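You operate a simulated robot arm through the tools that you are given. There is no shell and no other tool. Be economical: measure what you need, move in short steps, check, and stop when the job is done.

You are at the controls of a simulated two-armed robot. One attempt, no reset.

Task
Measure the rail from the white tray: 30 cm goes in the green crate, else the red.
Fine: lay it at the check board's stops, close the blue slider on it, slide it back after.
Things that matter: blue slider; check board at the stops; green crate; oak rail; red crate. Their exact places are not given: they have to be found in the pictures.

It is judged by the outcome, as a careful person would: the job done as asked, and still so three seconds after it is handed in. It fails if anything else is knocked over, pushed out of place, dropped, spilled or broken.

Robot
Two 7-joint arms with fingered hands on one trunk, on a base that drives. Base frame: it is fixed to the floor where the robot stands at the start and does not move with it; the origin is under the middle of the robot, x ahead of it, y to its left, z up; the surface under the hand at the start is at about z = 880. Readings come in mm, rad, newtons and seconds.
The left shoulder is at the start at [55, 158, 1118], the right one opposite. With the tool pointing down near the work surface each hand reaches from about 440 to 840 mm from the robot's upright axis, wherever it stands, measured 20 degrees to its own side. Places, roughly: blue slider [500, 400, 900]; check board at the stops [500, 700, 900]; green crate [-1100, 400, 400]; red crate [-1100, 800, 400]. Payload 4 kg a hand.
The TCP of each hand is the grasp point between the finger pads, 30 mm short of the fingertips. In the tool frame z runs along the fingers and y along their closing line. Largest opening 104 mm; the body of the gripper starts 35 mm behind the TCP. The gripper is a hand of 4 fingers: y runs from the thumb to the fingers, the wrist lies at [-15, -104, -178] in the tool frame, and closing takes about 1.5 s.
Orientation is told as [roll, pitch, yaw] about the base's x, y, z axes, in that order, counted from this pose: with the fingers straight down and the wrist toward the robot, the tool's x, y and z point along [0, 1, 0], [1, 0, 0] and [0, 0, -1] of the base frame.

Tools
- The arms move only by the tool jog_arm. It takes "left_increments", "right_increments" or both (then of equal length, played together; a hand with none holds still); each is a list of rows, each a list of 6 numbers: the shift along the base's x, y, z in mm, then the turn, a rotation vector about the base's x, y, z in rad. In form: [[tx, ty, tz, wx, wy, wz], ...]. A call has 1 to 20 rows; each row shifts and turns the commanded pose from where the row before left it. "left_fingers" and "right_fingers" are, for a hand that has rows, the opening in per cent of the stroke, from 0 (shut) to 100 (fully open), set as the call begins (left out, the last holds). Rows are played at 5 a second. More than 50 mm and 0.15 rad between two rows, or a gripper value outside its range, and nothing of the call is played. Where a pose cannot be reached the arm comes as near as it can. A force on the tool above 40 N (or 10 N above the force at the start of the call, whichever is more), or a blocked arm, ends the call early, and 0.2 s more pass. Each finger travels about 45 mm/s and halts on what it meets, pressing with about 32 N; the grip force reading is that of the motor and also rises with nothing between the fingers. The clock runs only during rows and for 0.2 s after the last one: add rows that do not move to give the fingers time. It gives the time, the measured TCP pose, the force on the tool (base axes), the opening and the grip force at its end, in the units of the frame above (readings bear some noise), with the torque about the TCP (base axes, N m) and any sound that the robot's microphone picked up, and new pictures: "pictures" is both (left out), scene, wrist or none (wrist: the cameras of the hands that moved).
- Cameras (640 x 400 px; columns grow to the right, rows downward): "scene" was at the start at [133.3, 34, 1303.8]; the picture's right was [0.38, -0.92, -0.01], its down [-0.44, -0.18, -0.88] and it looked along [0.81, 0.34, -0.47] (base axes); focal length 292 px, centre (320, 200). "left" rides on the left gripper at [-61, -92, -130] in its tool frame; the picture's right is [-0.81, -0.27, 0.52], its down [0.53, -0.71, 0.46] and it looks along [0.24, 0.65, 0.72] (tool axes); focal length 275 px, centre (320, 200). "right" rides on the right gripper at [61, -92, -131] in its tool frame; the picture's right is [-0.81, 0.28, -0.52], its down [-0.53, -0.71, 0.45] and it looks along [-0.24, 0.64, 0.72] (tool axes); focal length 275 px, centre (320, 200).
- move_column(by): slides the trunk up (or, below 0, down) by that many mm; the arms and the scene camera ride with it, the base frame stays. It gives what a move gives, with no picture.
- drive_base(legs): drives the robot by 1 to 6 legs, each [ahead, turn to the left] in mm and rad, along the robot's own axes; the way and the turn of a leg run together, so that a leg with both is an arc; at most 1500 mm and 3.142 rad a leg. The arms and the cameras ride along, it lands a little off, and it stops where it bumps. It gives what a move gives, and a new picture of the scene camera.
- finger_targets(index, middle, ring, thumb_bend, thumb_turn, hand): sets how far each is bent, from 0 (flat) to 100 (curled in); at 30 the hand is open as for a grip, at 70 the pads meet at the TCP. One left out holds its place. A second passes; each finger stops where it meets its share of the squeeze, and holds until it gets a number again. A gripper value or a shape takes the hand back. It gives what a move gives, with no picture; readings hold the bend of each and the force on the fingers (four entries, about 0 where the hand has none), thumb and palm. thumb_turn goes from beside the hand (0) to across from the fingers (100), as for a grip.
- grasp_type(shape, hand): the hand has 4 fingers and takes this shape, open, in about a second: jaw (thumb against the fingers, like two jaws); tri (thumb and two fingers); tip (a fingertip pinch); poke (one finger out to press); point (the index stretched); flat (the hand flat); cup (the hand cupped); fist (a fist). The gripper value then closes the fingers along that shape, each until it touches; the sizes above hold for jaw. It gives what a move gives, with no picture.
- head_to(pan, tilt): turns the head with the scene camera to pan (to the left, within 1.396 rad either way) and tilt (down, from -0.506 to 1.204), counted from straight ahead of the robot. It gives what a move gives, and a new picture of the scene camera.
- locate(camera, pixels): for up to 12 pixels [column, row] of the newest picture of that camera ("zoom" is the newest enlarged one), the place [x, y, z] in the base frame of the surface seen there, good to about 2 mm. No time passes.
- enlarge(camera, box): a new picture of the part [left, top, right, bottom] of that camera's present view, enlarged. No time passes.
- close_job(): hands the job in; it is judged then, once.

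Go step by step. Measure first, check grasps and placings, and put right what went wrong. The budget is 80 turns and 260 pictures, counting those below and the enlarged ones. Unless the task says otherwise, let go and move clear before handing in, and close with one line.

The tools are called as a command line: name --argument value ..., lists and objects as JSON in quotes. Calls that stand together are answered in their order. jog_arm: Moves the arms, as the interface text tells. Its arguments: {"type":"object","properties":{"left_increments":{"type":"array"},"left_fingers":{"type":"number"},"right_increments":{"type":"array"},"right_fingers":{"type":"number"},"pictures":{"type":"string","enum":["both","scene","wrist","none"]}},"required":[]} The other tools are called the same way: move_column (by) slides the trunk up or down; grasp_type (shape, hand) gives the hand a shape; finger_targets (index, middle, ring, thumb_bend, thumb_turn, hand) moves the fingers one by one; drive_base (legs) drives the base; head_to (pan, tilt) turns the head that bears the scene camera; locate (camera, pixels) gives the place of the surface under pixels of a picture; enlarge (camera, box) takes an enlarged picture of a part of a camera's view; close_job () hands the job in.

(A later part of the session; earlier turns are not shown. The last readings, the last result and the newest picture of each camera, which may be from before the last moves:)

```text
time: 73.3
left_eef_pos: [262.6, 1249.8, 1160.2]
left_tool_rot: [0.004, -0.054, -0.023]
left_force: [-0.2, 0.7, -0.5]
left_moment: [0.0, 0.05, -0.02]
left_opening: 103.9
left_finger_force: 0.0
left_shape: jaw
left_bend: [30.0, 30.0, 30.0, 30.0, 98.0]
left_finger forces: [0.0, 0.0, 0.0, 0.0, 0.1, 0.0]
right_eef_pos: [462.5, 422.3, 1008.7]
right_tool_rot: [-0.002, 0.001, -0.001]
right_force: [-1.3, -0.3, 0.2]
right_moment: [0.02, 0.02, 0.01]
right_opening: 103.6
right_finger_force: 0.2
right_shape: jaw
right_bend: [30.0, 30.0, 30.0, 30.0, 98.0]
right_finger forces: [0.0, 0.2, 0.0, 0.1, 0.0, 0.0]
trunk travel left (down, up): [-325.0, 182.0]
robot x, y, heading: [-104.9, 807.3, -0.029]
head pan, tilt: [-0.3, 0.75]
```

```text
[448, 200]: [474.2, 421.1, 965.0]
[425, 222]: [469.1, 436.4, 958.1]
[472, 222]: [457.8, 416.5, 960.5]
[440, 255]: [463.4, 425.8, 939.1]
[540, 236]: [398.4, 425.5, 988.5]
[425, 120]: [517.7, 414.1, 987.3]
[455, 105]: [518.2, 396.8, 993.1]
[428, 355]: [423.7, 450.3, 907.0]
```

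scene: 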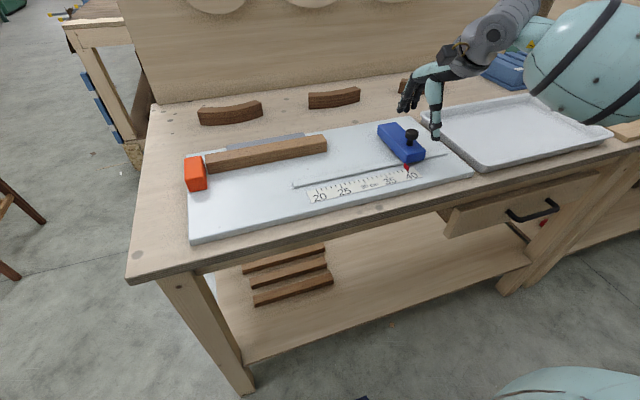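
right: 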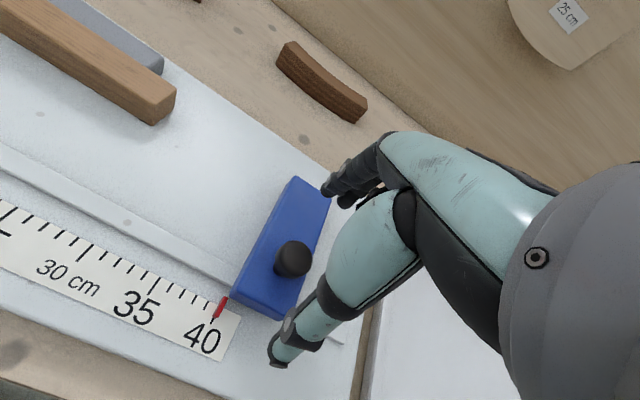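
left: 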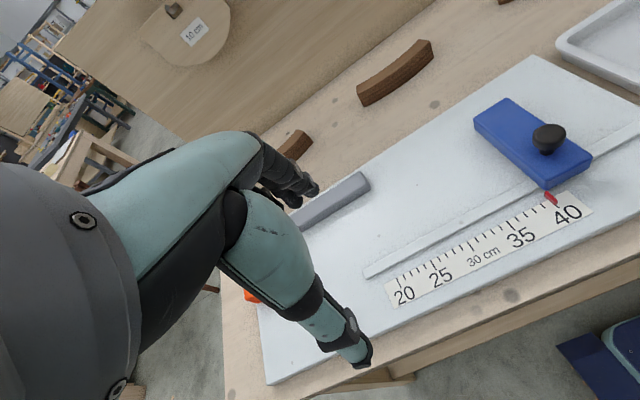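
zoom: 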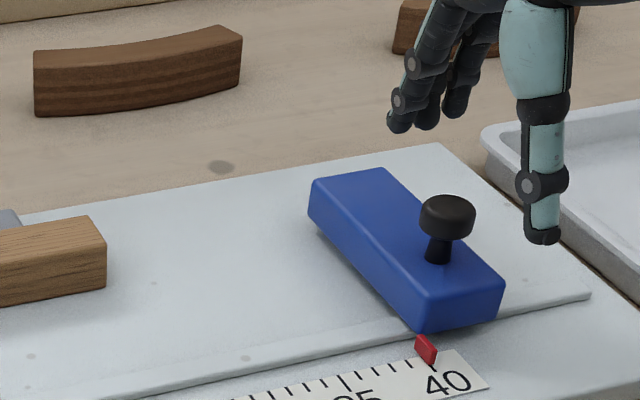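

The knob is centred at about (466, 425), between thumb and fingers. I'll lower to z≈968 and close on it.

jog_arm --right_increments '[[3, 3, -20, 0, 0, 0], [0, 0, -20, 0, 0, 0], [0, 0, 0, 0, 0, 0]]' --pictures "none"

jog_arm --right_increments '[[0, 0, 0, 0, 0, 0], [0, 0, 0, 0, 0, 0], [0, 0, 0, 0, 0, 0], [0, 0, 0, 0, 0, 0], [0, 0, 0, 0, 0, 0], [0, 0, 0, 0, 0, 0], [0, 0, 0, 0, 0, 0], [0, 0, 0, 0, 0, 0]]' --right_fingers 0

```text
time: 74.1
left_eef_pos: [261.9, 1247.5, 1160.7]
left_tool_rot: [0.003, -0.052, -0.025]
left_force: [-0.9, -0.3, -0.4]
left_moment: [0.03, 0.0, -0.03]
left_opening: 103.8
left_finger_force: 0.0
left_shape: jaw
left_bend: [30.0, 30.0, 30.0, 30.0, 98.0]
left_finger forces: [0.1, 0.0, 0.0, 0.1, 0.1, 0.0]
right_eef_pos: [466.4, 424.5, 968.5]
right_tool_rot: [-0.003, 0.001, 0.002]
right_force: [-0.1, -0.6, -0.5]
right_moment: [-0.01, 0.01, 0.01]
right_opening: 103.8
right_finger_force: 0.0
right_shape: jaw
right_bend: [30.0, 30.0, 30.0, 30.0, 98.0]
right_finger forces: [0.0, 0.0, 0.0, 0.1, 0.0, 0.0]
trunk travel left (down, up): [-325.0, 182.0]
robot x, y, heading: [-102.2, 810.7, -0.032]
head pan, tilt: [-0.3, 0.75]
```

```text
time: 75.9
left_eef_pos: [264.1, 1246.8, 1160.8]
left_tool_rot: [0.007, -0.054, -0.021]
left_force: [-0.4, 0.3, -0.5]
left_moment: [0.04, -0.01, 0.0]
left_opening: 103.8
left_finger_force: 0.0
left_shape: jaw
left_bend: [30.0, 30.0, 30.0, 30.0, 98.0]
left_finger forces: [0.1, 0.1, 0.0, 0.1, 0.0, 0.1]
right_eef_pos: [466.0, 423.7, 965.7]
right_tool_rot: [-0.002, 0.004, 0.001]
right_force: [-8.6, 0.8, -12.8]
right_moment: [0.03, 0.2, -0.03]
right_opening: 17.4
right_finger_force: 32.2
right_shape: jaw
right_bend: [73.0, 63.0, 66.0, 75.0, 100.0]
right_finger forces: [15.2, 6.8, 0.0, 0.0, 29.0, 0.0]
trunk travel left (down, up): [-325.0, 182.0]
robot x, y, heading: [-98.9, 807.9, -0.036]
head pan, tilt: [-0.3, 0.75]
```

scene: 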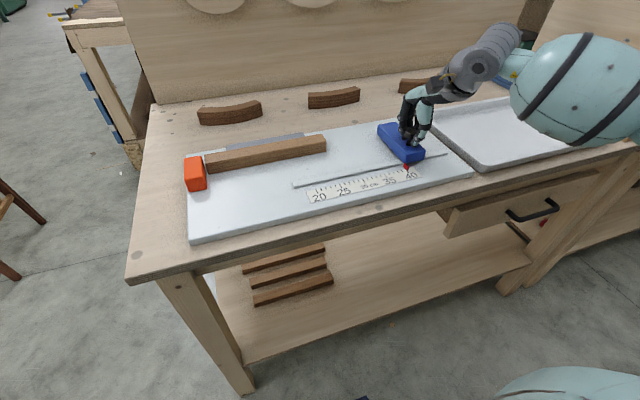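
right: 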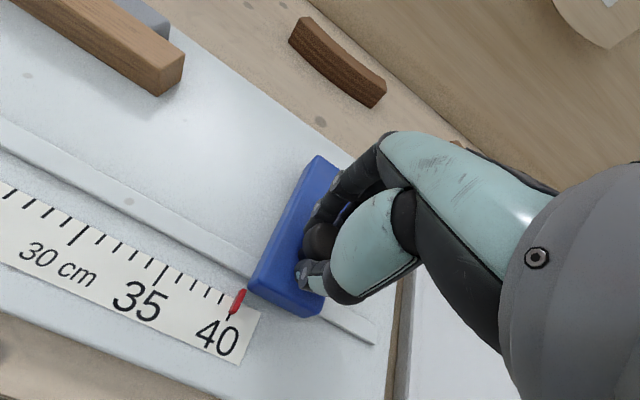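

The fingers hold the knob's stem with some vertical pull (−12.8 N). I'll relax that by 3 mm and slide the slider toward the rail.

jog_arm --right_increments '[[-1.5, 0, -3, 0, 0, 0], [0, 10, 0, 0, 0, 0], [0, 20, 0, 0, 0, 0], [0, 20, 0, 0, 0, 0], [0, 0, 0, 0, 0, 0]]' --pictures "scene"

```text
time: 77.1
left_eef_pos: [262.1, 1248.7, 1160.8]
left_tool_rot: [0.005, -0.052, -0.022]
left_force: [0.0, 0.4, 0.7]
left_moment: [0.01, -0.01, 0.01]
left_opening: 103.8
left_finger_force: 0.0
left_shape: jaw
left_bend: [30.0, 30.0, 30.0, 30.0, 98.0]
left_finger forces: [0.0, 0.0, 0.0, 0.0, 0.1, 0.0]
right_eef_pos: [464.6, 474.8, 966.4]
right_tool_rot: [0.0, -0.002, 0.002]
right_force: [-4.4, 0.9, -4.9]
right_moment: [0.04, 0.1, -0.06]
right_opening: 17.8
right_finger_force: 32.4
right_shape: jaw
right_bend: [74.0, 63.0, 66.0, 76.0, 100.0]
right_finger forces: [15.1, 6.0, 0.0, 0.1, 25.1, 0.0]
trunk travel left (down, up): [-325.0, 182.0]
robot x, y, heading: [-99.5, 811.6, -0.035]
head pan, tilt: [-0.3, 0.75]
```

scene: 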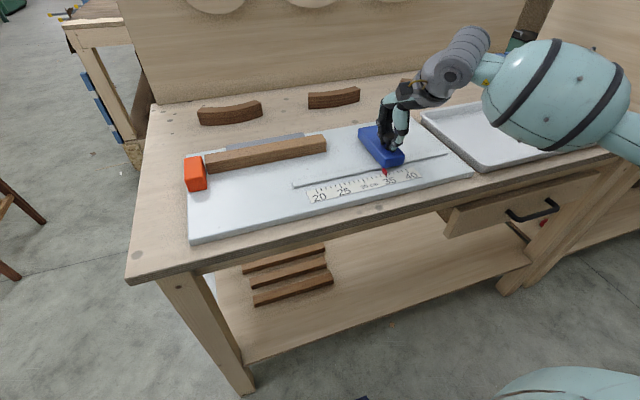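

The slider moves freely (pointer now at about 35). I'll continue, with small steps near contact.

jog_arm --right_increments '[[0, 25, 0, 0, 0, 0], [0, 25, 0, 0, 0, 0], [0, 20, 0, 0, 0, 0], [0, 10, 0, 0, 0, 0], [0, 5, 0, 0, 0, 0], [0, 3, 0, 0, 0, 0], [0, 3, 0, 0, 0, 0], [0, 2, 0, 0, 0, 0], [0, 0, 0, 0, 0, 0]]'

enlarge --camera "scene" --box '[170, 100, 394, 240]'

```text
time: 79.1
left_eef_pos: [262.5, 1247.9, 1161.4]
left_tool_rot: [0.005, -0.053, -0.022]
left_force: [0.1, -0.1, -0.7]
left_moment: [0.0, 0.03, 0.01]
left_opening: 103.8
left_finger_force: 0.0
left_shape: jaw
left_bend: [30.0, 30.0, 30.0, 30.0, 98.0]
left_finger forces: [0.0, 0.0, 0.1, 0.1, 0.0, 0.0]
right_eef_pos: [464.5, 565.3, 965.3]
right_tool_rot: [-0.002, 0.002, -0.001]
right_force: [-7.8, -8.7, -7.3]
right_moment: [-0.09, 0.19, -0.17]
right_opening: 18.0
right_finger_force: 32.1
right_shape: jaw
right_bend: [74.0, 63.0, 66.0, 76.0, 100.0]
right_finger forces: [14.0, 8.7, 0.0, 0.0, 26.0, 0.0]
trunk travel left (down, up): [-325.0, 182.0]
robot x, y, heading: [-99.8, 810.5, -0.031]
head pan, tilt: [-0.3, 0.75]
```

scene: 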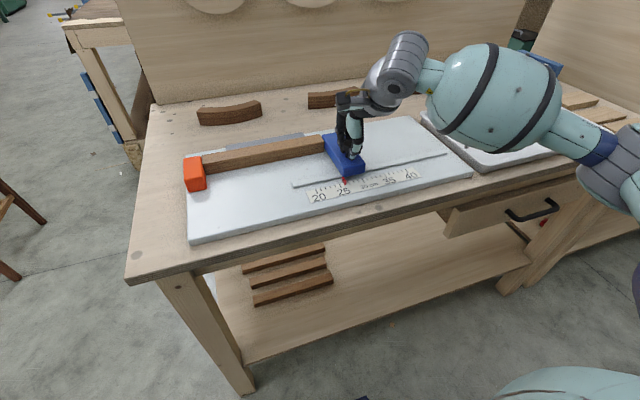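
right: 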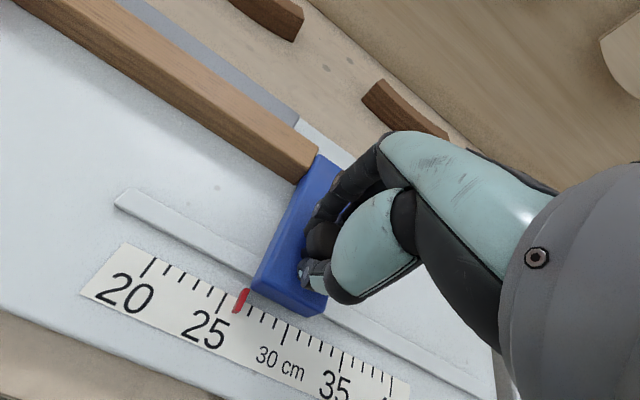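

```text
2.86 times, centred on (282, 170) of scene
```

zoom: 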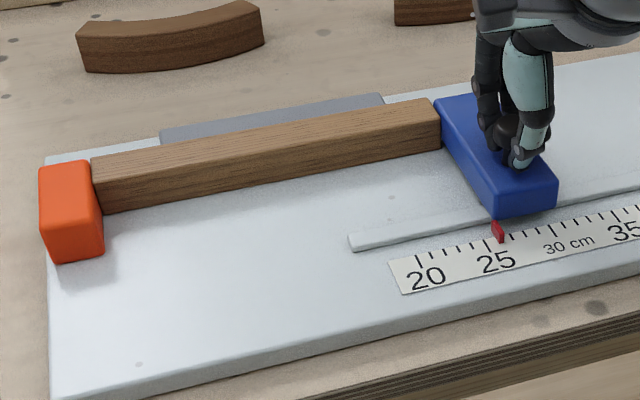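

The slider is against the rail with 8.7 N, and the pointer reads about 26. I'll nudge once more to make sure both ends are seated and read the scale closely.

jog_arm --right_increments '[[0, 2, 0, 0, 0, 0], [0, 1, 0, 0, 0, 0], [0, 0, 0, 0, 0, 0]]' --pictures "wrist"

enlarge --camera "right" --box '[80, 150, 400, 350]'

enlarge --camera "scene" --box '[170, 130, 266, 190]'

locate --camera "scene" --pixels '[[203, 158], [205, 170], [328, 150], [322, 152], [346, 181], [206, 185]]'

```text
time: 79.9
left_eef_pos: [261.8, 1245.8, 1162.4]
left_tool_rot: [0.007, -0.051, -0.021]
left_force: [-0.7, 0.4, 0.2]
left_moment: [-0.02, 0.01, -0.03]
left_opening: 103.9
left_finger_force: 0.1
left_shape: jaw
left_bend: [30.0, 30.0, 30.0, 30.0, 98.0]
left_finger forces: [0.1, 0.1, 0.0, 0.1, 0.0, 0.0]
right_eef_pos: [464.6, 568.3, 965.0]
right_tool_rot: [-0.001, 0.004, -0.001]
right_force: [-8.8, -15.0, -11.0]
right_moment: [-0.16, 0.31, -0.19]
right_opening: 17.3
right_finger_force: 32.6
right_shape: jaw
right_bend: [74.0, 63.0, 66.0, 76.0, 100.0]
right_finger forces: [12.5, 12.6, 0.0, 0.0, 24.9, 0.0]
trunk travel left (down, up): [-325.0, 182.0]
robot x, y, heading: [-100.2, 804.8, -0.033]
head pan, tilt: [-0.3, 0.75]
```

right: 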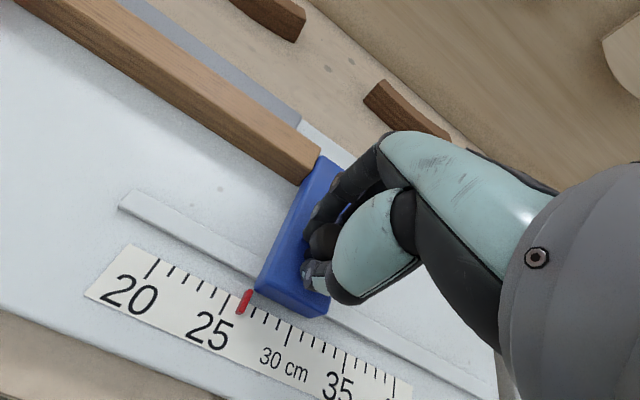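

```text
2.00 times, centred on (240, 250) of right
```

zoom: 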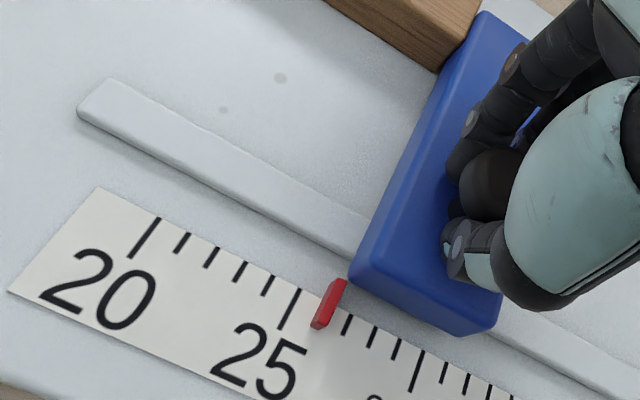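

```text
6.67 times, centred on (218, 160) of scene
```

zoom: 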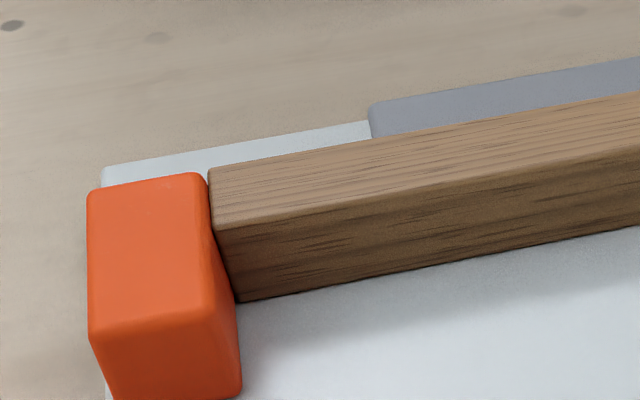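

```text
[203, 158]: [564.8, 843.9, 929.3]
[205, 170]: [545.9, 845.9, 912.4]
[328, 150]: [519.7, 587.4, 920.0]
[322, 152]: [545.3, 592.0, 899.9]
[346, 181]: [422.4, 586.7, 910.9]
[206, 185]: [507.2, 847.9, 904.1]
```

The slider is closed with 15 N and stationary at about 25.8 cm, the rail touching the orange stop. It isn't 30 cm, so it goes in the red crate. I'll slide the slider back to its starting place.

jog_arm --right_increments '[[0, -10, 0, 0, 0, 0], [0, -25, 0, 0, 0, 0], [0, -25, 0, 0, 0, 0], [0, -25, 0, 0, 0, 0], [0, -25, 0, 0, 0, 0], [0, -20, 0, 0, 0, 0], [0, -10, 0, 0, 0, 0], [0, -6, 0, 0, 0, 0], [0, 0, 0, 0, 0, 0]]'

enlarge --camera "scene" --box '[200, 90, 456, 250]'

```text
time: 81.9
left_eef_pos: [264.2, 1248.1, 1160.6]
left_tool_rot: [0.002, -0.052, -0.022]
left_force: [0.1, -0.2, 0.4]
left_moment: [-0.04, 0.01, 0.0]
left_opening: 103.9
left_finger_force: 0.1
left_shape: jaw
left_bend: [30.0, 30.0, 30.0, 30.0, 98.0]
left_finger forces: [0.0, 0.0, 0.0, 0.1, 0.1, 0.0]
right_eef_pos: [464.6, 426.0, 963.6]
right_tool_rot: [0.0, 0.005, 0.003]
right_force: [-9.0, 7.6, -15.2]
right_moment: [0.1, 0.34, 0.12]
right_opening: 17.3
right_finger_force: 31.9
right_shape: jaw
right_bend: [74.0, 64.0, 66.0, 76.0, 100.0]
right_finger forces: [20.9, 8.0, 0.1, 0.0, 25.6, 0.0]
trunk travel left (down, up): [-325.0, 182.0]
robot x, y, heading: [-100.8, 809.9, -0.026]
head pan, tilt: [-0.3, 0.75]
```

scene: 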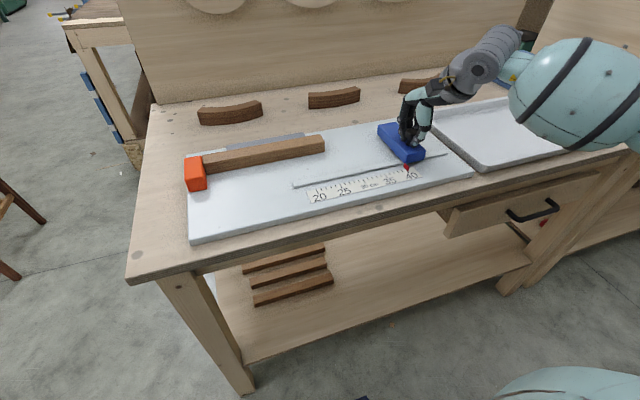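
right: 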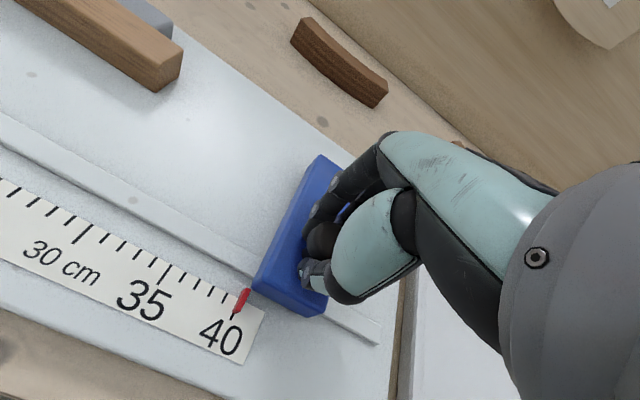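

```text
2.50 times, centred on (328, 170) of scene
```

zoom: 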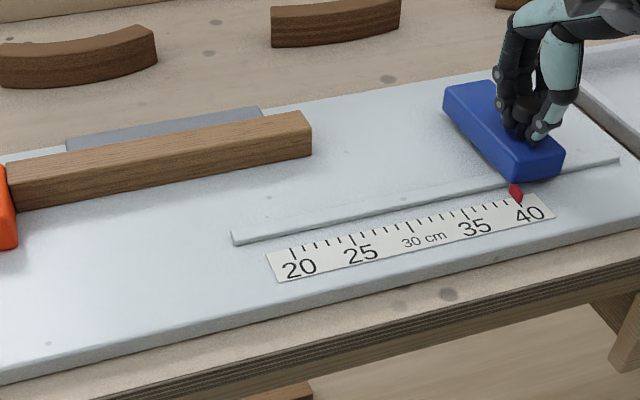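

The slider is back at its 40 mark and at its end of travel. I'll ease the load, release the knob and rise.

jog_arm --right_increments '[[-1, 2, -2, 0, 0, 0], [0, 0, 0, 0, 0, 0]]' --pictures "none"

jog_arm --right_increments '[[0, 0, 0, 0, 0, 0], [0, 0, 0, 0, 0, 0], [0, 0, 0, 0, 0, 0], [0, 0, 0, 0, 0, 0], [0, 0, 0, 0, 0, 0], [0, 0, 0, 0, 0, 0], [0, 0, 0, 0, 0, 0], [0, 0, 30, 0, 0, 0], [0, 0, 40, 0, 0, 0], [0, 0, 0, 0, 0, 0]]' --right_fingers 100 --pictures "scene"

enlarge --camera "scene" --box '[180, 90, 436, 250]'

locate --camera "zoom" --pixels '[[350, 150], [360, 140], [350, 120], [60, 200], [310, 140], [315, 112], [120, 135], [500, 130], [540, 190]]'

```text
time: 82.5
left_eef_pos: [262.8, 1248.5, 1160.6]
left_tool_rot: [0.005, -0.051, -0.025]
left_force: [-0.3, 0.2, -0.5]
left_moment: [-0.02, 0.02, 0.01]
left_opening: 104.0
left_finger_force: 0.0
left_shape: jaw
left_bend: [30.0, 30.0, 30.0, 30.0, 98.0]
left_finger forces: [0.1, 0.1, 0.0, 0.0, 0.0, 0.0]
right_eef_pos: [464.3, 425.9, 965.4]
right_tool_rot: [-0.002, -0.002, 0.002]
right_force: [-4.4, 2.1, -9.0]
right_moment: [-0.03, 0.19, 0.01]
right_opening: 17.4
right_finger_force: 32.0
right_shape: jaw
right_bend: [74.0, 64.0, 66.0, 76.0, 100.0]
right_finger forces: [18.3, 8.9, 0.0, 0.0, 23.4, 0.1]
trunk travel left (down, up): [-325.0, 182.0]
robot x, y, heading: [-99.8, 813.4, -0.033]
head pan, tilt: [-0.3, 0.75]
```

```text
time: 84.7
left_eef_pos: [262.7, 1248.1, 1160.9]
left_tool_rot: [0.006, -0.053, -0.022]
left_force: [0.1, 0.7, 0.3]
left_moment: [-0.02, -0.03, 0.01]
left_opening: 103.8
left_finger_force: 0.0
left_shape: jaw
left_bend: [30.0, 30.0, 30.0, 30.0, 98.0]
left_finger forces: [0.1, 0.0, 0.1, 0.0, 0.1, 0.0]
right_eef_pos: [463.7, 426.8, 1033.5]
right_tool_rot: [-0.002, 0.002, 0.001]
right_force: [0.0, -0.1, 0.8]
right_moment: [0.03, -0.03, -0.04]
right_opening: 103.7
right_finger_force: 0.0
right_shape: jaw
right_bend: [30.0, 30.0, 30.0, 30.0, 98.0]
right_finger forces: [0.1, 0.1, 0.0, 0.0, 0.0, 0.0]
trunk travel left (down, up): [-325.0, 182.0]
robot x, y, heading: [-97.9, 814.0, -0.029]
head pan, tilt: [-0.3, 0.75]
```

scene: 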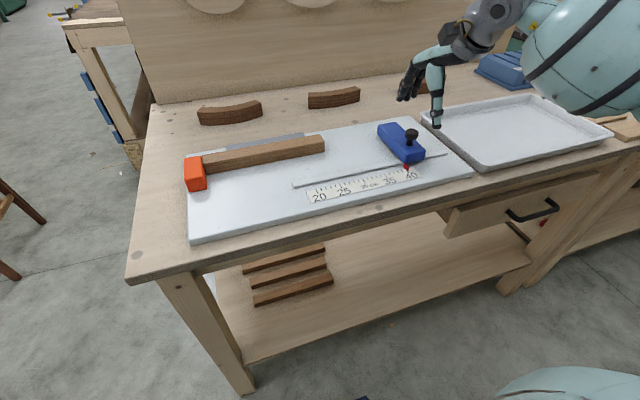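

```text
2.50 times, centred on (308, 170) of scene
```

zoom: 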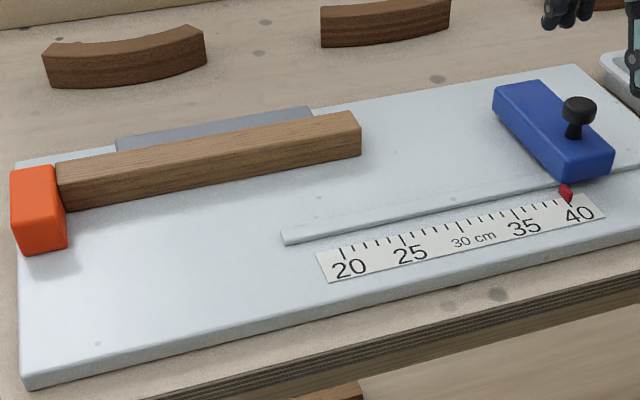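

```text
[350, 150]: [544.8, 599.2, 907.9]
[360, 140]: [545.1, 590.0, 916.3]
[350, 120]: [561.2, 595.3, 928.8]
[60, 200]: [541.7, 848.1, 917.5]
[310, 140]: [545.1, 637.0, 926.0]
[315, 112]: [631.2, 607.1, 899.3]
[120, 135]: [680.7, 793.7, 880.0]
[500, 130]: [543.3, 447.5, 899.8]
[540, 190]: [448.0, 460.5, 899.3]
```

The slider is in place and the rail lies at y 590–846 against the fence, which ends at y≈620. I'll straddle the free right end with the fingers to pull it off the fence.

jog_arm --right_increments '[[20, 40, 0, 0, 0, 0], [20, 40, 0, 0, 0, 0], [20, 40, 0, 0, 0, 0], [21, 43, 0, 0, 0, 0], [0, 0, 0, 0, 0, 0], [0, 0, -40, 0, 0, 0], [0, 0, -20, 0, 0, 0], [0, 0, 0, 0, 0, 0]]'

enlarge --camera "scene" --box '[220, 80, 412, 200]'

```text
time: 86.5
left_eef_pos: [261.9, 1248.4, 1160.7]
left_tool_rot: [0.005, -0.051, -0.023]
left_force: [0.3, 0.9, 0.0]
left_moment: [0.0, 0.01, 0.01]
left_opening: 103.8
left_finger_force: 0.0
left_shape: jaw
left_bend: [30.0, 30.0, 30.0, 30.0, 98.0]
left_finger forces: [0.1, 0.1, 0.0, 0.0, 0.0, 0.0]
right_eef_pos: [543.3, 588.7, 972.1]
right_tool_rot: [-0.001, 0.001, 0.002]
right_force: [0.3, 0.9, 0.2]
right_moment: [-0.02, 0.05, -0.03]
right_opening: 103.5
right_finger_force: 0.1
right_shape: jaw
right_bend: [30.0, 30.0, 30.0, 30.0, 98.0]
right_finger forces: [0.0, 0.1, 0.0, 0.1, 0.0, 0.0]
trunk travel left (down, up): [-325.0, 182.0]
robot x, y, heading: [-100.4, 807.4, -0.035]
head pan, tilt: [-0.3, 0.75]
```

scene: 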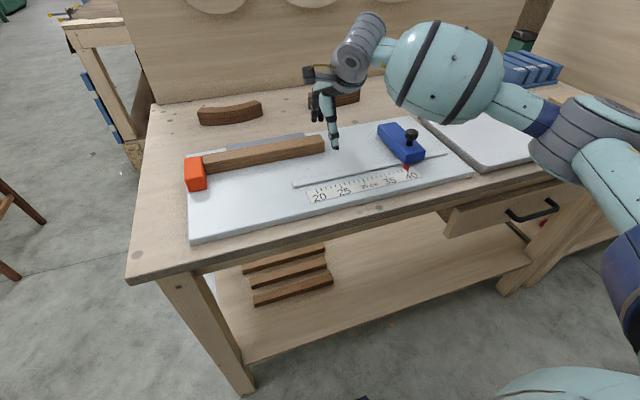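
right: 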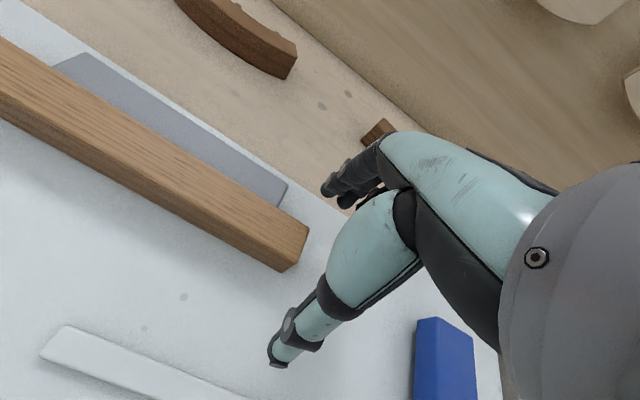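

```text
3.33 times, centred on (316, 140) of scene
```

zoom: 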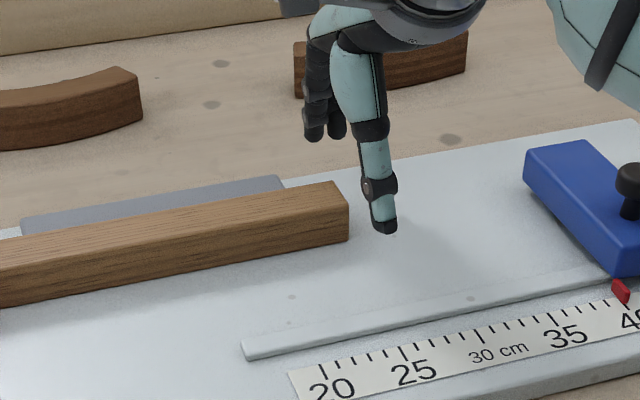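

locate --camera "zoom" --pixels '[[306, 125], [314, 135], [337, 132], [346, 128], [384, 228], [372, 215], [340, 215], [280, 182]]'

```text
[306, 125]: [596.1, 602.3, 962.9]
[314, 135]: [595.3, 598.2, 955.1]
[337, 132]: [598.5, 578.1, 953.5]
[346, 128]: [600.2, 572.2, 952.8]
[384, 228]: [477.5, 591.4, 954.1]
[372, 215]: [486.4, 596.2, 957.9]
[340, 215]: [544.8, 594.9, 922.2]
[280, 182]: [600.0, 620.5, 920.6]
```

The nearest finger spans y≈598–604, between the rail's end and the fence end. I'll shift +5 in y, lower, and close on the rail's end.

jog_arm --right_increments '[[0, 5, 0, 0, 0, 0], [0, 0, -20, 0, 0, 0], [0, 0, -16, 0, 0, 0], [0, 0, 0, 0, 0, 0]]' --pictures "none"

jog_arm --right_increments '[[0, 0, 0, 0, 0, 0], [0, 0, 0, 0, 0, 0], [0, 0, 0, 0, 0, 0], [0, 0, 0, 0, 0, 0], [0, 0, 0, 0, 0, 0], [0, 0, 0, 0, 0, 0], [0, 0, 0, 0, 0, 0]]' --right_fingers 22

enlarge --camera "scene" --box '[180, 90, 404, 230]'

```text
time: 87.5
left_eef_pos: [262.1, 1248.6, 1161.7]
left_tool_rot: [0.002, -0.053, -0.022]
left_force: [-0.4, 0.0, -0.2]
left_moment: [0.0, -0.01, 0.0]
left_opening: 103.9
left_finger_force: 0.0
left_shape: jaw
left_bend: [30.0, 30.0, 30.0, 30.0, 98.0]
left_finger forces: [0.1, 0.0, 0.0, 0.0, 0.1, 0.0]
right_eef_pos: [546.4, 593.5, 938.5]
right_tool_rot: [-0.001, 0.0, 0.0]
right_force: [-0.5, 0.3, 0.5]
right_moment: [0.02, 0.03, -0.01]
right_opening: 103.6
right_finger_force: 0.1
right_shape: jaw
right_bend: [30.0, 30.0, 30.0, 30.0, 98.0]
right_finger forces: [0.0, 0.1, 0.0, 0.0, 0.0, 0.0]
trunk travel left (down, up): [-325.0, 182.0]
robot x, y, heading: [-101.3, 809.3, -0.037]
head pan, tilt: [-0.3, 0.75]
```

```text
time: 89.1
left_eef_pos: [262.2, 1247.6, 1160.2]
left_tool_rot: [0.008, -0.052, -0.023]
left_force: [0.0, -1.0, 0.1]
left_moment: [-0.02, 0.03, -0.03]
left_opening: 103.8
left_finger_force: 0.1
left_shape: jaw
left_bend: [30.0, 30.0, 30.0, 30.0, 98.0]
left_finger forces: [0.0, 0.0, 0.0, 0.0, 0.0, 0.0]
right_eef_pos: [546.3, 592.9, 937.9]
right_tool_rot: [-0.002, -0.001, 0.001]
right_force: [0.4, -2.4, -0.2]
right_moment: [-0.02, -0.09, -0.13]
right_opening: 23.5
right_finger_force: 31.7
right_shape: jaw
right_bend: [73.0, 74.0, 63.0, 75.0, 100.0]
right_finger forces: [23.7, 4.5, 0.0, 0.1, 27.0, 0.0]
trunk travel left (down, up): [-325.0, 182.0]
robot x, y, heading: [-102.1, 811.6, -0.033]
head pan, tilt: [-0.3, 0.75]
```

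scene: 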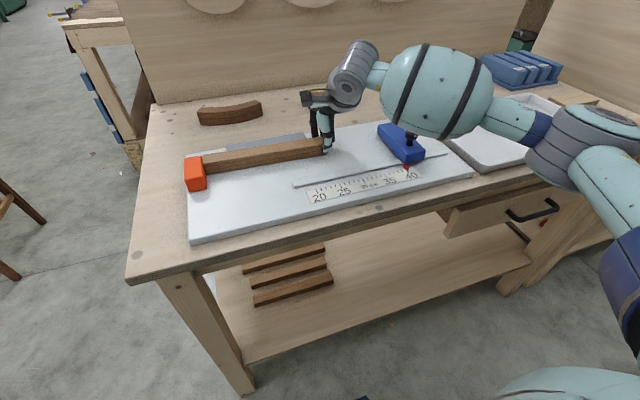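
right: 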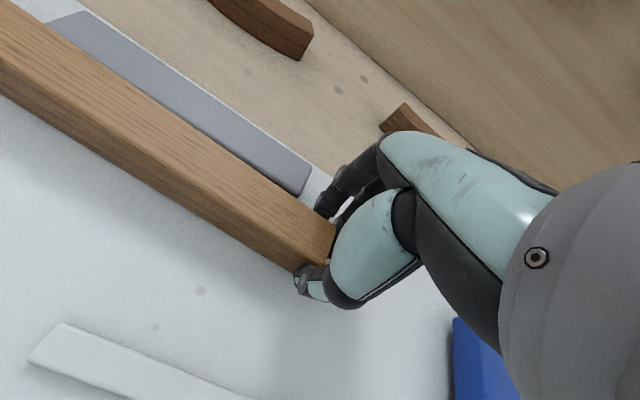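

```text
2.86 times, centred on (292, 160) of scene
```

zoom: 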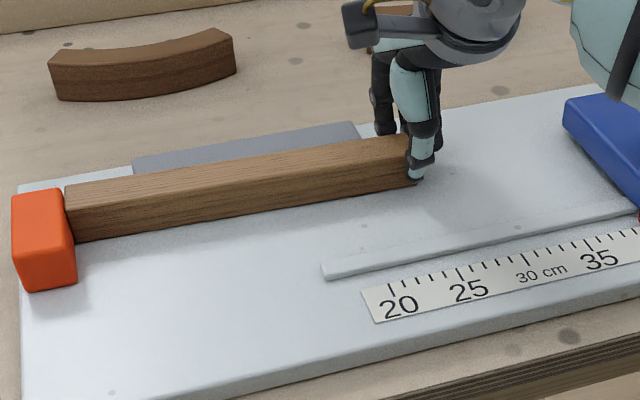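

The rail's end is pinched and already off the fence. I'll drag it −60 mm in x and slightly away from the orange stop.

jog_arm --right_increments '[[-4, -6, 0, 0, 0, 0], [-12, -4, 0, 0, 0, 0], [-12, -2, 0, 0, 0, 0], [-12, 0, 0, 0, 0, 0], [-12, 0, 0, 0, 0, 0], [-8, 0, 0, 0, 0, 0], [0, 0, 0, 0, 0, 0]]' --pictures "scene"

enlarge --camera "scene" --box '[180, 90, 404, 230]'

```text
time: 90.7
left_eef_pos: [262.6, 1247.8, 1160.6]
left_tool_rot: [0.003, -0.054, -0.022]
left_force: [-0.7, 0.1, 1.1]
left_moment: [0.01, -0.02, 0.02]
left_opening: 103.8
left_finger_force: 0.1
left_shape: jaw
left_bend: [30.0, 30.0, 30.0, 30.0, 98.0]
left_finger forces: [0.1, 0.0, 0.1, 0.0, 0.0, 0.1]
right_eef_pos: [484.1, 582.3, 936.8]
right_tool_rot: [-0.002, 0.001, 0.0]
right_force: [0.1, -0.5, 1.7]
right_moment: [0.05, -0.09, -0.09]
right_opening: 23.0
right_finger_force: 31.7
right_shape: jaw
right_bend: [73.0, 74.0, 63.0, 76.0, 100.0]
right_finger forces: [24.2, 3.7, 0.1, 0.0, 26.3, 0.1]
trunk travel left (down, up): [-325.0, 182.0]
robot x, y, heading: [-98.5, 811.4, -0.038]
head pan, tilt: [-0.3, 0.75]
```

scene: 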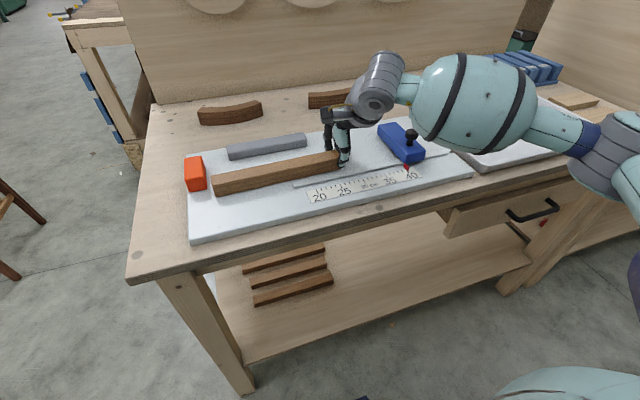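

```text
2.86 times, centred on (292, 160) of scene
```

zoom: 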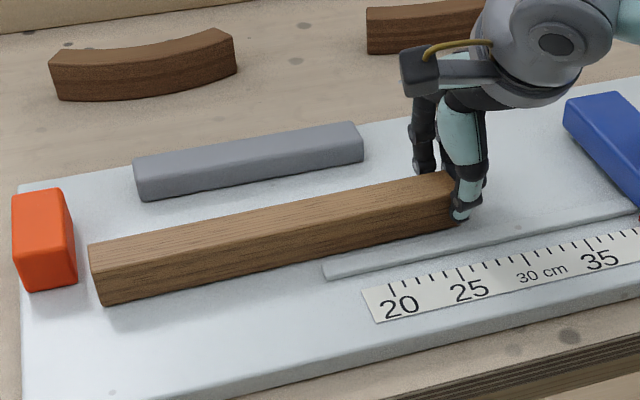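

The whole rail came away cleanly. I'll release, rise, and measure it for a proper centre grip.

locate --camera "zoom" --pixels '[[92, 248], [102, 303], [430, 178], [440, 228], [270, 225], [270, 262]]'

jog_arm --right_increments '[[0, 0, 0, 0, 0, 0], [0, 0, 0, 0, 0, 0], [0, 0, 0, 0, 0, 0], [0, 0, 0, 0, 0, 0], [0, 0, 0, 0, 0, 0], [0, 0, 0, 0, 0, 0], [0, 0, 0, 0, 0, 0], [0, 0, 30, 0, 0, 0], [0, 0, 40, 0, 0, 0], [0, 0, 0, 0, 0, 0]]' --right_fingers 100 --pictures "scene"

enlarge --camera "scene" --box '[180, 90, 404, 230]'

```text
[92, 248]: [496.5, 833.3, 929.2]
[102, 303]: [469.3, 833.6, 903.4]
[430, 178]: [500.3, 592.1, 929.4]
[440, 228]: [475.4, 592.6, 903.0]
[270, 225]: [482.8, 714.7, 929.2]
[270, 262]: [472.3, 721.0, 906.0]
```

```text
time: 92.9
left_eef_pos: [262.7, 1248.0, 1159.9]
left_tool_rot: [0.005, -0.054, -0.022]
left_force: [-0.3, 0.3, 0.2]
left_moment: [0.02, 0.0, -0.03]
left_opening: 103.8
left_finger_force: 0.0
left_shape: jaw
left_bend: [30.0, 30.0, 30.0, 30.0, 98.0]
left_finger forces: [0.1, 0.1, 0.0, 0.0, 0.0, 0.1]
right_eef_pos: [483.6, 582.3, 1007.5]
right_tool_rot: [-0.002, 0.003, 0.003]
right_force: [-0.6, 0.1, -0.5]
right_moment: [0.0, -0.02, 0.0]
right_opening: 103.9
right_finger_force: 0.1
right_shape: jaw
right_bend: [30.0, 30.0, 30.0, 30.0, 98.0]
right_finger forces: [0.0, 0.2, 0.0, 0.0, 0.1, 0.0]
trunk travel left (down, up): [-325.0, 182.0]
robot x, y, heading: [-101.2, 808.9, -0.035]
head pan, tilt: [-0.3, 0.75]
```

scene: 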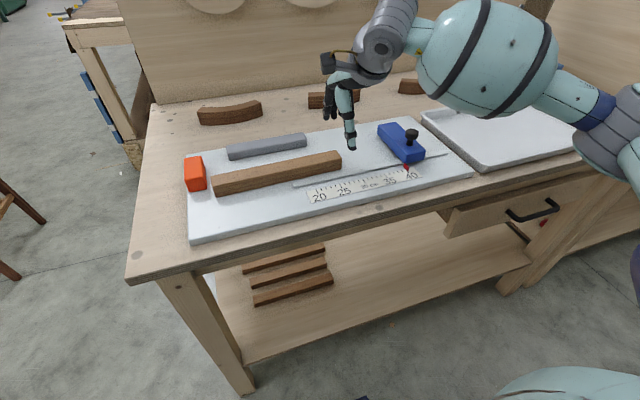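

```text
2.86 times, centred on (292, 160) of scene
```

zoom: 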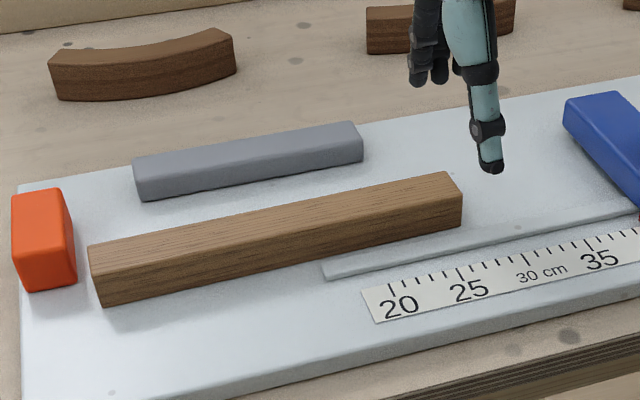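

The rail is centred at about (487, 706). I'll move over it, lower to z≈936 and close.

jog_arm --right_increments '[[1, 42, 0, 0, 0, 0], [1, 42, 0, 0, 0, 0], [1, 40, 0, 0, 0, 0], [0, 0, 0, 0, 0, 0], [0, 0, -30, 0, 0, 0], [0, 0, -25, 0, 0, 0], [0, 0, -16, 0, 0, 0], [0, 0, 0, 0, 0, 0]]' --pictures "wrist"

jog_arm --right_increments '[[0, 0, 0, 0, 0, 0], [0, 0, 0, 0, 0, 0], [0, 0, 0, 0, 0, 0], [0, 0, 0, 0, 0, 0], [0, 0, 0, 0, 0, 0], [0, 0, 0, 0, 0, 0], [0, 0, 0, 0, 0, 0], [0, 0, 0, 0, 0, 0], [0, 0, 0, 0, 0, 0]]' --right_fingers 0 --pictures "none"

jog_arm --right_increments '[[0, 0, 15, 0, 0, 0], [0, 0, 30, 0, 0, 0], [0, 0, 40, 0, 0, 0], [0, 0, 45, 0, 0, 0], [0, 0, 45, 0, 0, 0], [0, 0, 0, 0, 0, 0]]'

```text
time: 94.7
left_eef_pos: [262.2, 1248.3, 1160.5]
left_tool_rot: [0.004, -0.054, -0.024]
left_force: [0.1, 0.3, 0.0]
left_moment: [-0.01, 0.01, 0.0]
left_opening: 104.0
left_finger_force: 0.1
left_shape: jaw
left_bend: [30.0, 30.0, 30.0, 30.0, 98.0]
left_finger forces: [0.0, 0.0, 0.1, 0.0, 0.1, 0.1]
right_eef_pos: [487.2, 706.2, 936.7]
right_tool_rot: [-0.003, 0.001, 0.002]
right_force: [0.4, 0.7, -0.3]
right_moment: [-0.01, 0.0, 0.02]
right_opening: 103.4
right_finger_force: 0.0
right_shape: jaw
right_bend: [30.0, 30.0, 30.0, 30.0, 98.0]
right_finger forces: [0.1, 0.0, 0.1, 0.0, 0.1, 0.0]
trunk travel left (down, up): [-325.0, 182.0]
robot x, y, heading: [-102.2, 813.3, -0.03]
head pan, tilt: [-0.3, 0.75]
```

right: 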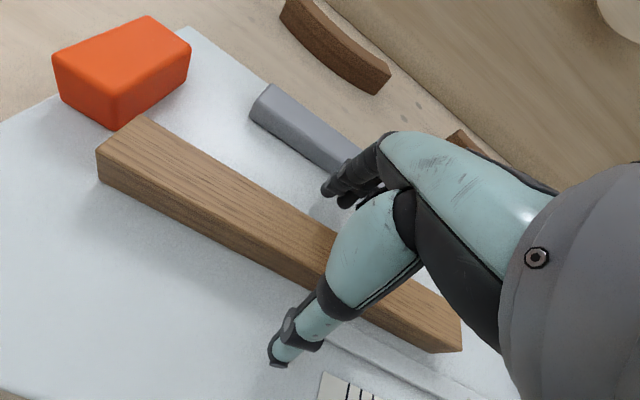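

```text
time: 96.7
left_eef_pos: [262.7, 1249.7, 1160.9]
left_tool_rot: [0.004, -0.053, -0.023]
left_force: [-0.3, 0.3, 0.4]
left_moment: [0.01, 0.0, 0.0]
left_opening: 103.5
left_finger_force: 0.0
left_shape: jaw
left_bend: [30.0, 30.0, 30.0, 30.0, 98.0]
left_finger forces: [0.0, 0.0, 0.0, 0.0, 0.0, 0.0]
right_eef_pos: [486.4, 705.8, 937.7]
right_tool_rot: [-0.002, -0.001, 0.001]
right_force: [-0.3, -0.1, 0.2]
right_moment: [0.02, 0.03, 0.05]
right_opening: 28.3
right_finger_force: 32.0
right_shape: jaw
right_bend: [74.0, 55.0, 54.0, 74.0, 100.0]
right_finger forces: [16.9, 8.3, 3.8, 0.1, 29.0, 0.0]
trunk travel left (down, up): [-325.0, 182.0]
robot x, y, heading: [-102.6, 812.2, -0.033]
head pan, tilt: [-0.3, 0.75]
```

```text
time: 98.1
left_eef_pos: [263.5, 1248.6, 1161.7]
left_tool_rot: [0.003, -0.053, -0.023]
left_force: [0.3, -0.6, -0.2]
left_moment: [-0.01, -0.01, 0.0]
left_opening: 103.8
left_finger_force: 0.0
left_shape: jaw
left_bend: [30.0, 30.0, 30.0, 30.0, 98.0]
left_finger forces: [0.0, 0.0, 0.0, 0.0, 0.1, 0.0]
right_eef_pos: [487.9, 707.1, 1111.5]
right_tool_rot: [-0.001, 0.002, 0.002]
right_force: [-0.3, -0.3, -1.6]
right_moment: [0.0, -0.01, -0.03]
right_opening: 28.1
right_finger_force: 31.8
right_shape: jaw
right_bend: [74.0, 56.0, 55.0, 74.0, 100.0]
right_finger forces: [17.8, 8.0, 3.8, 0.1, 29.4, 0.1]
trunk travel left (down, up): [-325.0, 182.0]
robot x, y, heading: [-103.2, 811.9, -0.034]
head pan, tilt: [-0.3, 0.75]
```

scene: 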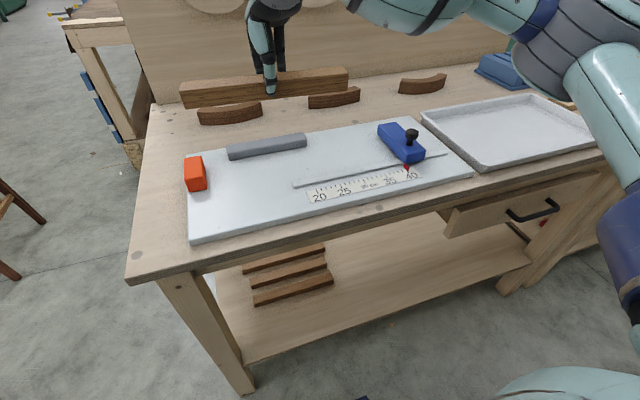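
right: 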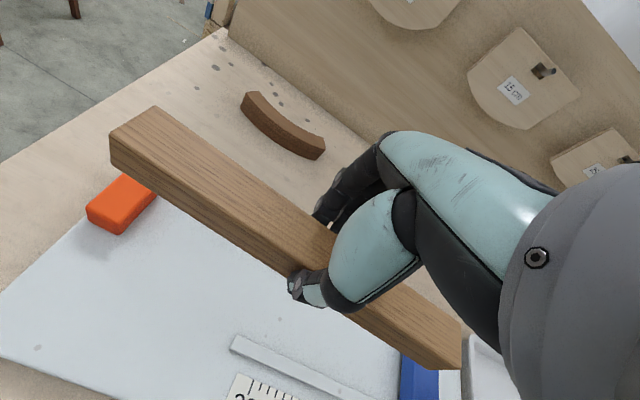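

The rail is held again. Now I'll turn toward the red crate: turn right 90°, go about 190 mm, and turn right again, staying well clear of the table and stand.

drive_base --legs '[[-60, 0], [0, -1.54], [190, 0], [0, -1.57]]'

head_to --pan -0.15 --tilt 0.6

```text
time: 104.1
left_eef_pos: [292.9, 435.0, 1167.2]
left_tool_rot: [0.002, -0.077, -1.554]
left_force: [-1.1, -1.0, 0.2]
left_moment: [0.1, -0.01, -0.03]
left_opening: 103.8
left_finger_force: 0.1
left_shape: jaw
left_bend: [30.0, 30.0, 30.0, 30.0, 97.0]
left_finger forces: [0.0, 0.1, 0.0, 0.0, 0.1, 0.1]
right_eef_pos: [-237.6, 188.2, 1131.1]
right_tool_rot: [-0.005, -0.033, -1.528]
right_force: [0.3, -1.2, -1.4]
right_moment: [0.06, 0.01, 0.0]
right_opening: 27.8
right_finger_force: 31.5
right_shape: jaw
right_bend: [74.0, 56.0, 57.0, 74.0, 99.0]
right_finger forces: [18.4, 7.8, 3.9, 0.1, 30.2, 0.1]
trunk travel left (down, up): [-325.0, 182.0]
robot x, y, heading: [-150.5, 746.9, -1.61]
head pan, tilt: [-0.3, 0.75]
stopped in leg 3: the robot was blocked; the commanded pose is now the measured one
```

scene: 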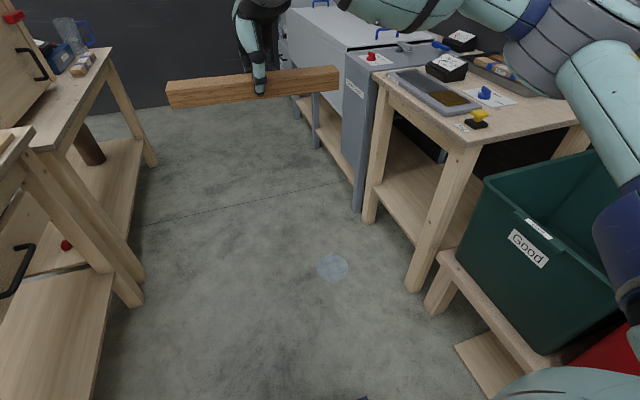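

```text
time: 104.8
left_eef_pos: [287.7, 423.1, 1171.8]
left_tool_rot: [-0.007, -0.104, -1.562]
left_force: [-0.2, 0.1, 0.5]
left_moment: [-0.06, 0.0, 0.0]
left_opening: 103.9
left_finger_force: 0.1
left_shape: jaw
left_bend: [30.0, 30.0, 30.0, 30.0, 97.0]
left_finger forces: [0.1, 0.0, 0.0, 0.0, 0.1, 0.0]
right_eef_pos: [-239.6, 180.0, 1127.5]
right_tool_rot: [-0.001, -0.029, -1.528]
right_force: [0.0, 1.0, -2.3]
right_moment: [-0.06, 0.02, -0.01]
right_opening: 27.8
right_finger_force: 32.0
right_shape: jaw
right_bend: [74.0, 56.0, 57.0, 74.0, 99.0]
right_finger forces: [18.3, 7.7, 4.0, 0.0, 30.3, 0.0]
trunk travel left (down, up): [-325.0, 182.0]
robot x, y, heading: [-147.4, 746.0, -1.608]
head pan, tilt: [-0.15, 0.6]
```

scene: 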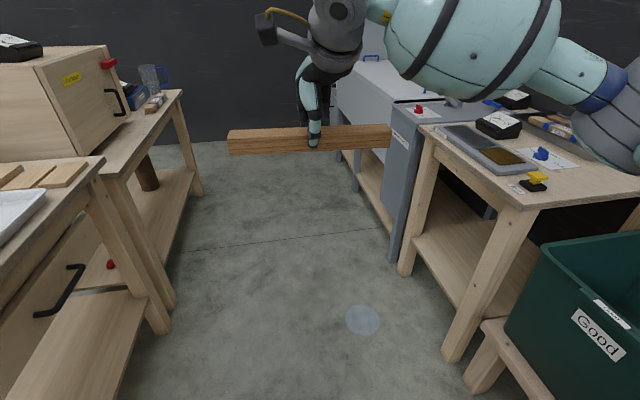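

It stopped again early in a leg, with nothing visible nearby. As before, I'll check the odd floor disc at (360,320) and retry with a short leg.

locate --camera "scene" --pixels '[[362, 320], [160, 325], [470, 380], [450, 345], [590, 335], [548, 250]]'

drive_base --legs '[[60, 0.03]]'

```text
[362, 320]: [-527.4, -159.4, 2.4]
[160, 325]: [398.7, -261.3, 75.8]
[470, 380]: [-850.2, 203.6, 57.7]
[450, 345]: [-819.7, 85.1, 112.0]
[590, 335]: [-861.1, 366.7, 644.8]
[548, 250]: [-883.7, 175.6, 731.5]
```

```text
time: 106.3
left_eef_pos: [295.6, 376.4, 1172.3]
left_tool_rot: [-0.009, -0.111, -1.532]
left_force: [-1.5, -0.7, 0.1]
left_moment: [0.04, -0.03, 0.01]
left_opening: 103.7
left_finger_force: 0.1
left_shape: jaw
left_bend: [30.0, 30.0, 30.0, 30.0, 98.0]
left_finger forces: [0.1, 0.0, 0.0, 0.0, 0.0, 0.0]
right_eef_pos: [-223.3, 119.3, 1126.5]
right_tool_rot: [-0.005, -0.026, -1.497]
right_force: [-0.5, -0.7, -3.0]
right_moment: [0.03, 0.0, -0.01]
right_opening: 27.5
right_finger_force: 32.0
right_shape: jaw
right_bend: [74.0, 56.0, 57.0, 74.0, 99.0]
right_finger forces: [18.5, 7.7, 4.1, 0.0, 30.4, 0.0]
trunk travel left (down, up): [-325.0, 182.0]
robot x, y, heading: [-150.3, 683.3, -1.578]
head pan, tilt: [-0.15, 0.6]
stopped in leg 1: the robot was blocked; the commanded pose is now the measured one
```

scene: 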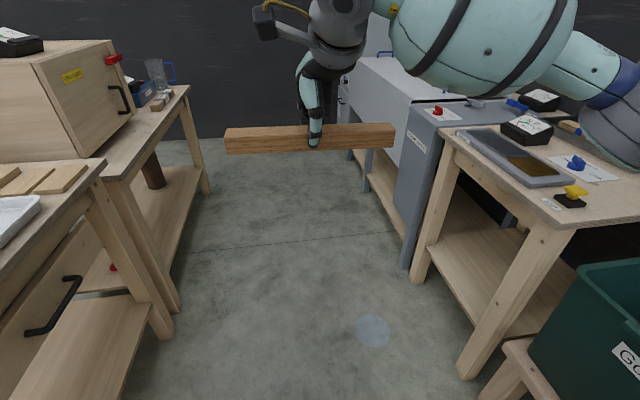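

It actually covered the whole 60 mm, so these stops look like end-of-leg sway rather than real bumps. I'll continue with another 60 mm and then the turn toward the crates.

drive_base --legs '[[60, 0], [0, -1.56]]'

```text
time: 108.2
left_eef_pos: [269.5, 300.8, 1174.9]
left_tool_rot: [0.002, -0.106, -1.617]
left_force: [0.8, 0.5, 0.8]
left_moment: [-0.05, -0.03, 0.02]
left_opening: 103.9
left_finger_force: 0.1
left_shape: jaw
left_bend: [30.0, 30.0, 30.0, 30.0, 97.0]
left_finger forces: [0.0, 0.1, 0.1, 0.0, 0.0, 0.0]
right_eef_pos: [-275.3, 88.9, 1138.6]
right_tool_rot: [-0.005, -0.048, -1.588]
right_force: [-0.1, 0.7, -0.9]
right_moment: [-0.03, 0.0, 0.0]
right_opening: 27.4
right_finger_force: 32.2
right_shape: jaw
right_bend: [74.0, 56.0, 58.0, 74.0, 99.0]
right_finger forces: [18.5, 7.6, 4.2, 0.1, 30.6, 0.0]
trunk travel left (down, up): [-325.0, 182.0]
robot x, y, heading: [-153.3, 629.4, -1.672]
head pan, tilt: [-0.15, 0.6]
stopped in leg 2: the robot was blocked; the commanded pose is now the measured one
```

scene: 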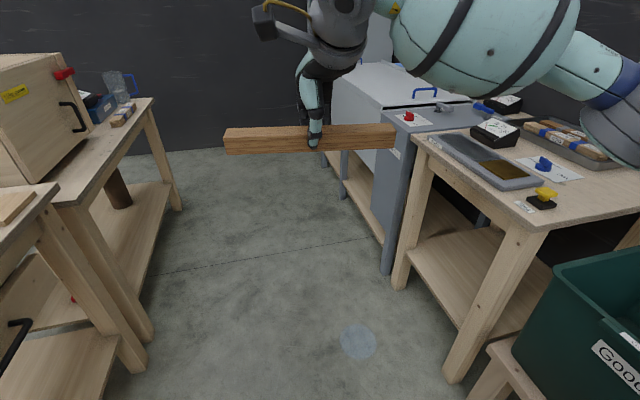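

It stopped at the start of the turn, with nothing in contact that I can see. I'll retry the turn alone in two parts.

drive_base --legs '[[0, -0.7]]'

```text
time: 110.7
left_eef_pos: [-46.4, 98.3, 1170.7]
left_tool_rot: [0.001, -0.095, -2.318]
left_force: [-0.8, 0.6, 0.0]
left_moment: [0.04, -0.02, 0.01]
left_opening: 104.0
left_finger_force: 0.1
left_shape: jaw
left_bend: [30.0, 30.0, 30.0, 30.0, 97.0]
left_finger forces: [0.0, 0.0, 0.1, 0.0, 0.0, 0.0]
right_eef_pos: [-599.3, 288.3, 1133.1]
right_tool_rot: [-0.005, -0.035, -2.291]
right_force: [-0.6, 0.1, -2.3]
right_moment: [0.05, 0.0, -0.02]
right_opening: 27.3
right_finger_force: 32.1
right_shape: jaw
right_bend: [74.0, 56.0, 58.0, 75.0, 99.0]
right_finger forces: [18.3, 7.3, 4.0, 0.0, 29.8, 0.0]
trunk travel left (down, up): [-325.0, 182.0]
robot x, y, heading: [-149.1, 626.7, -2.373]
head pan, tilt: [-0.15, 0.6]
```

scene: 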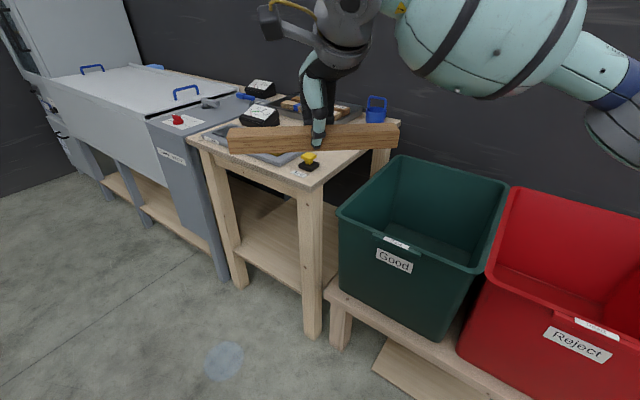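

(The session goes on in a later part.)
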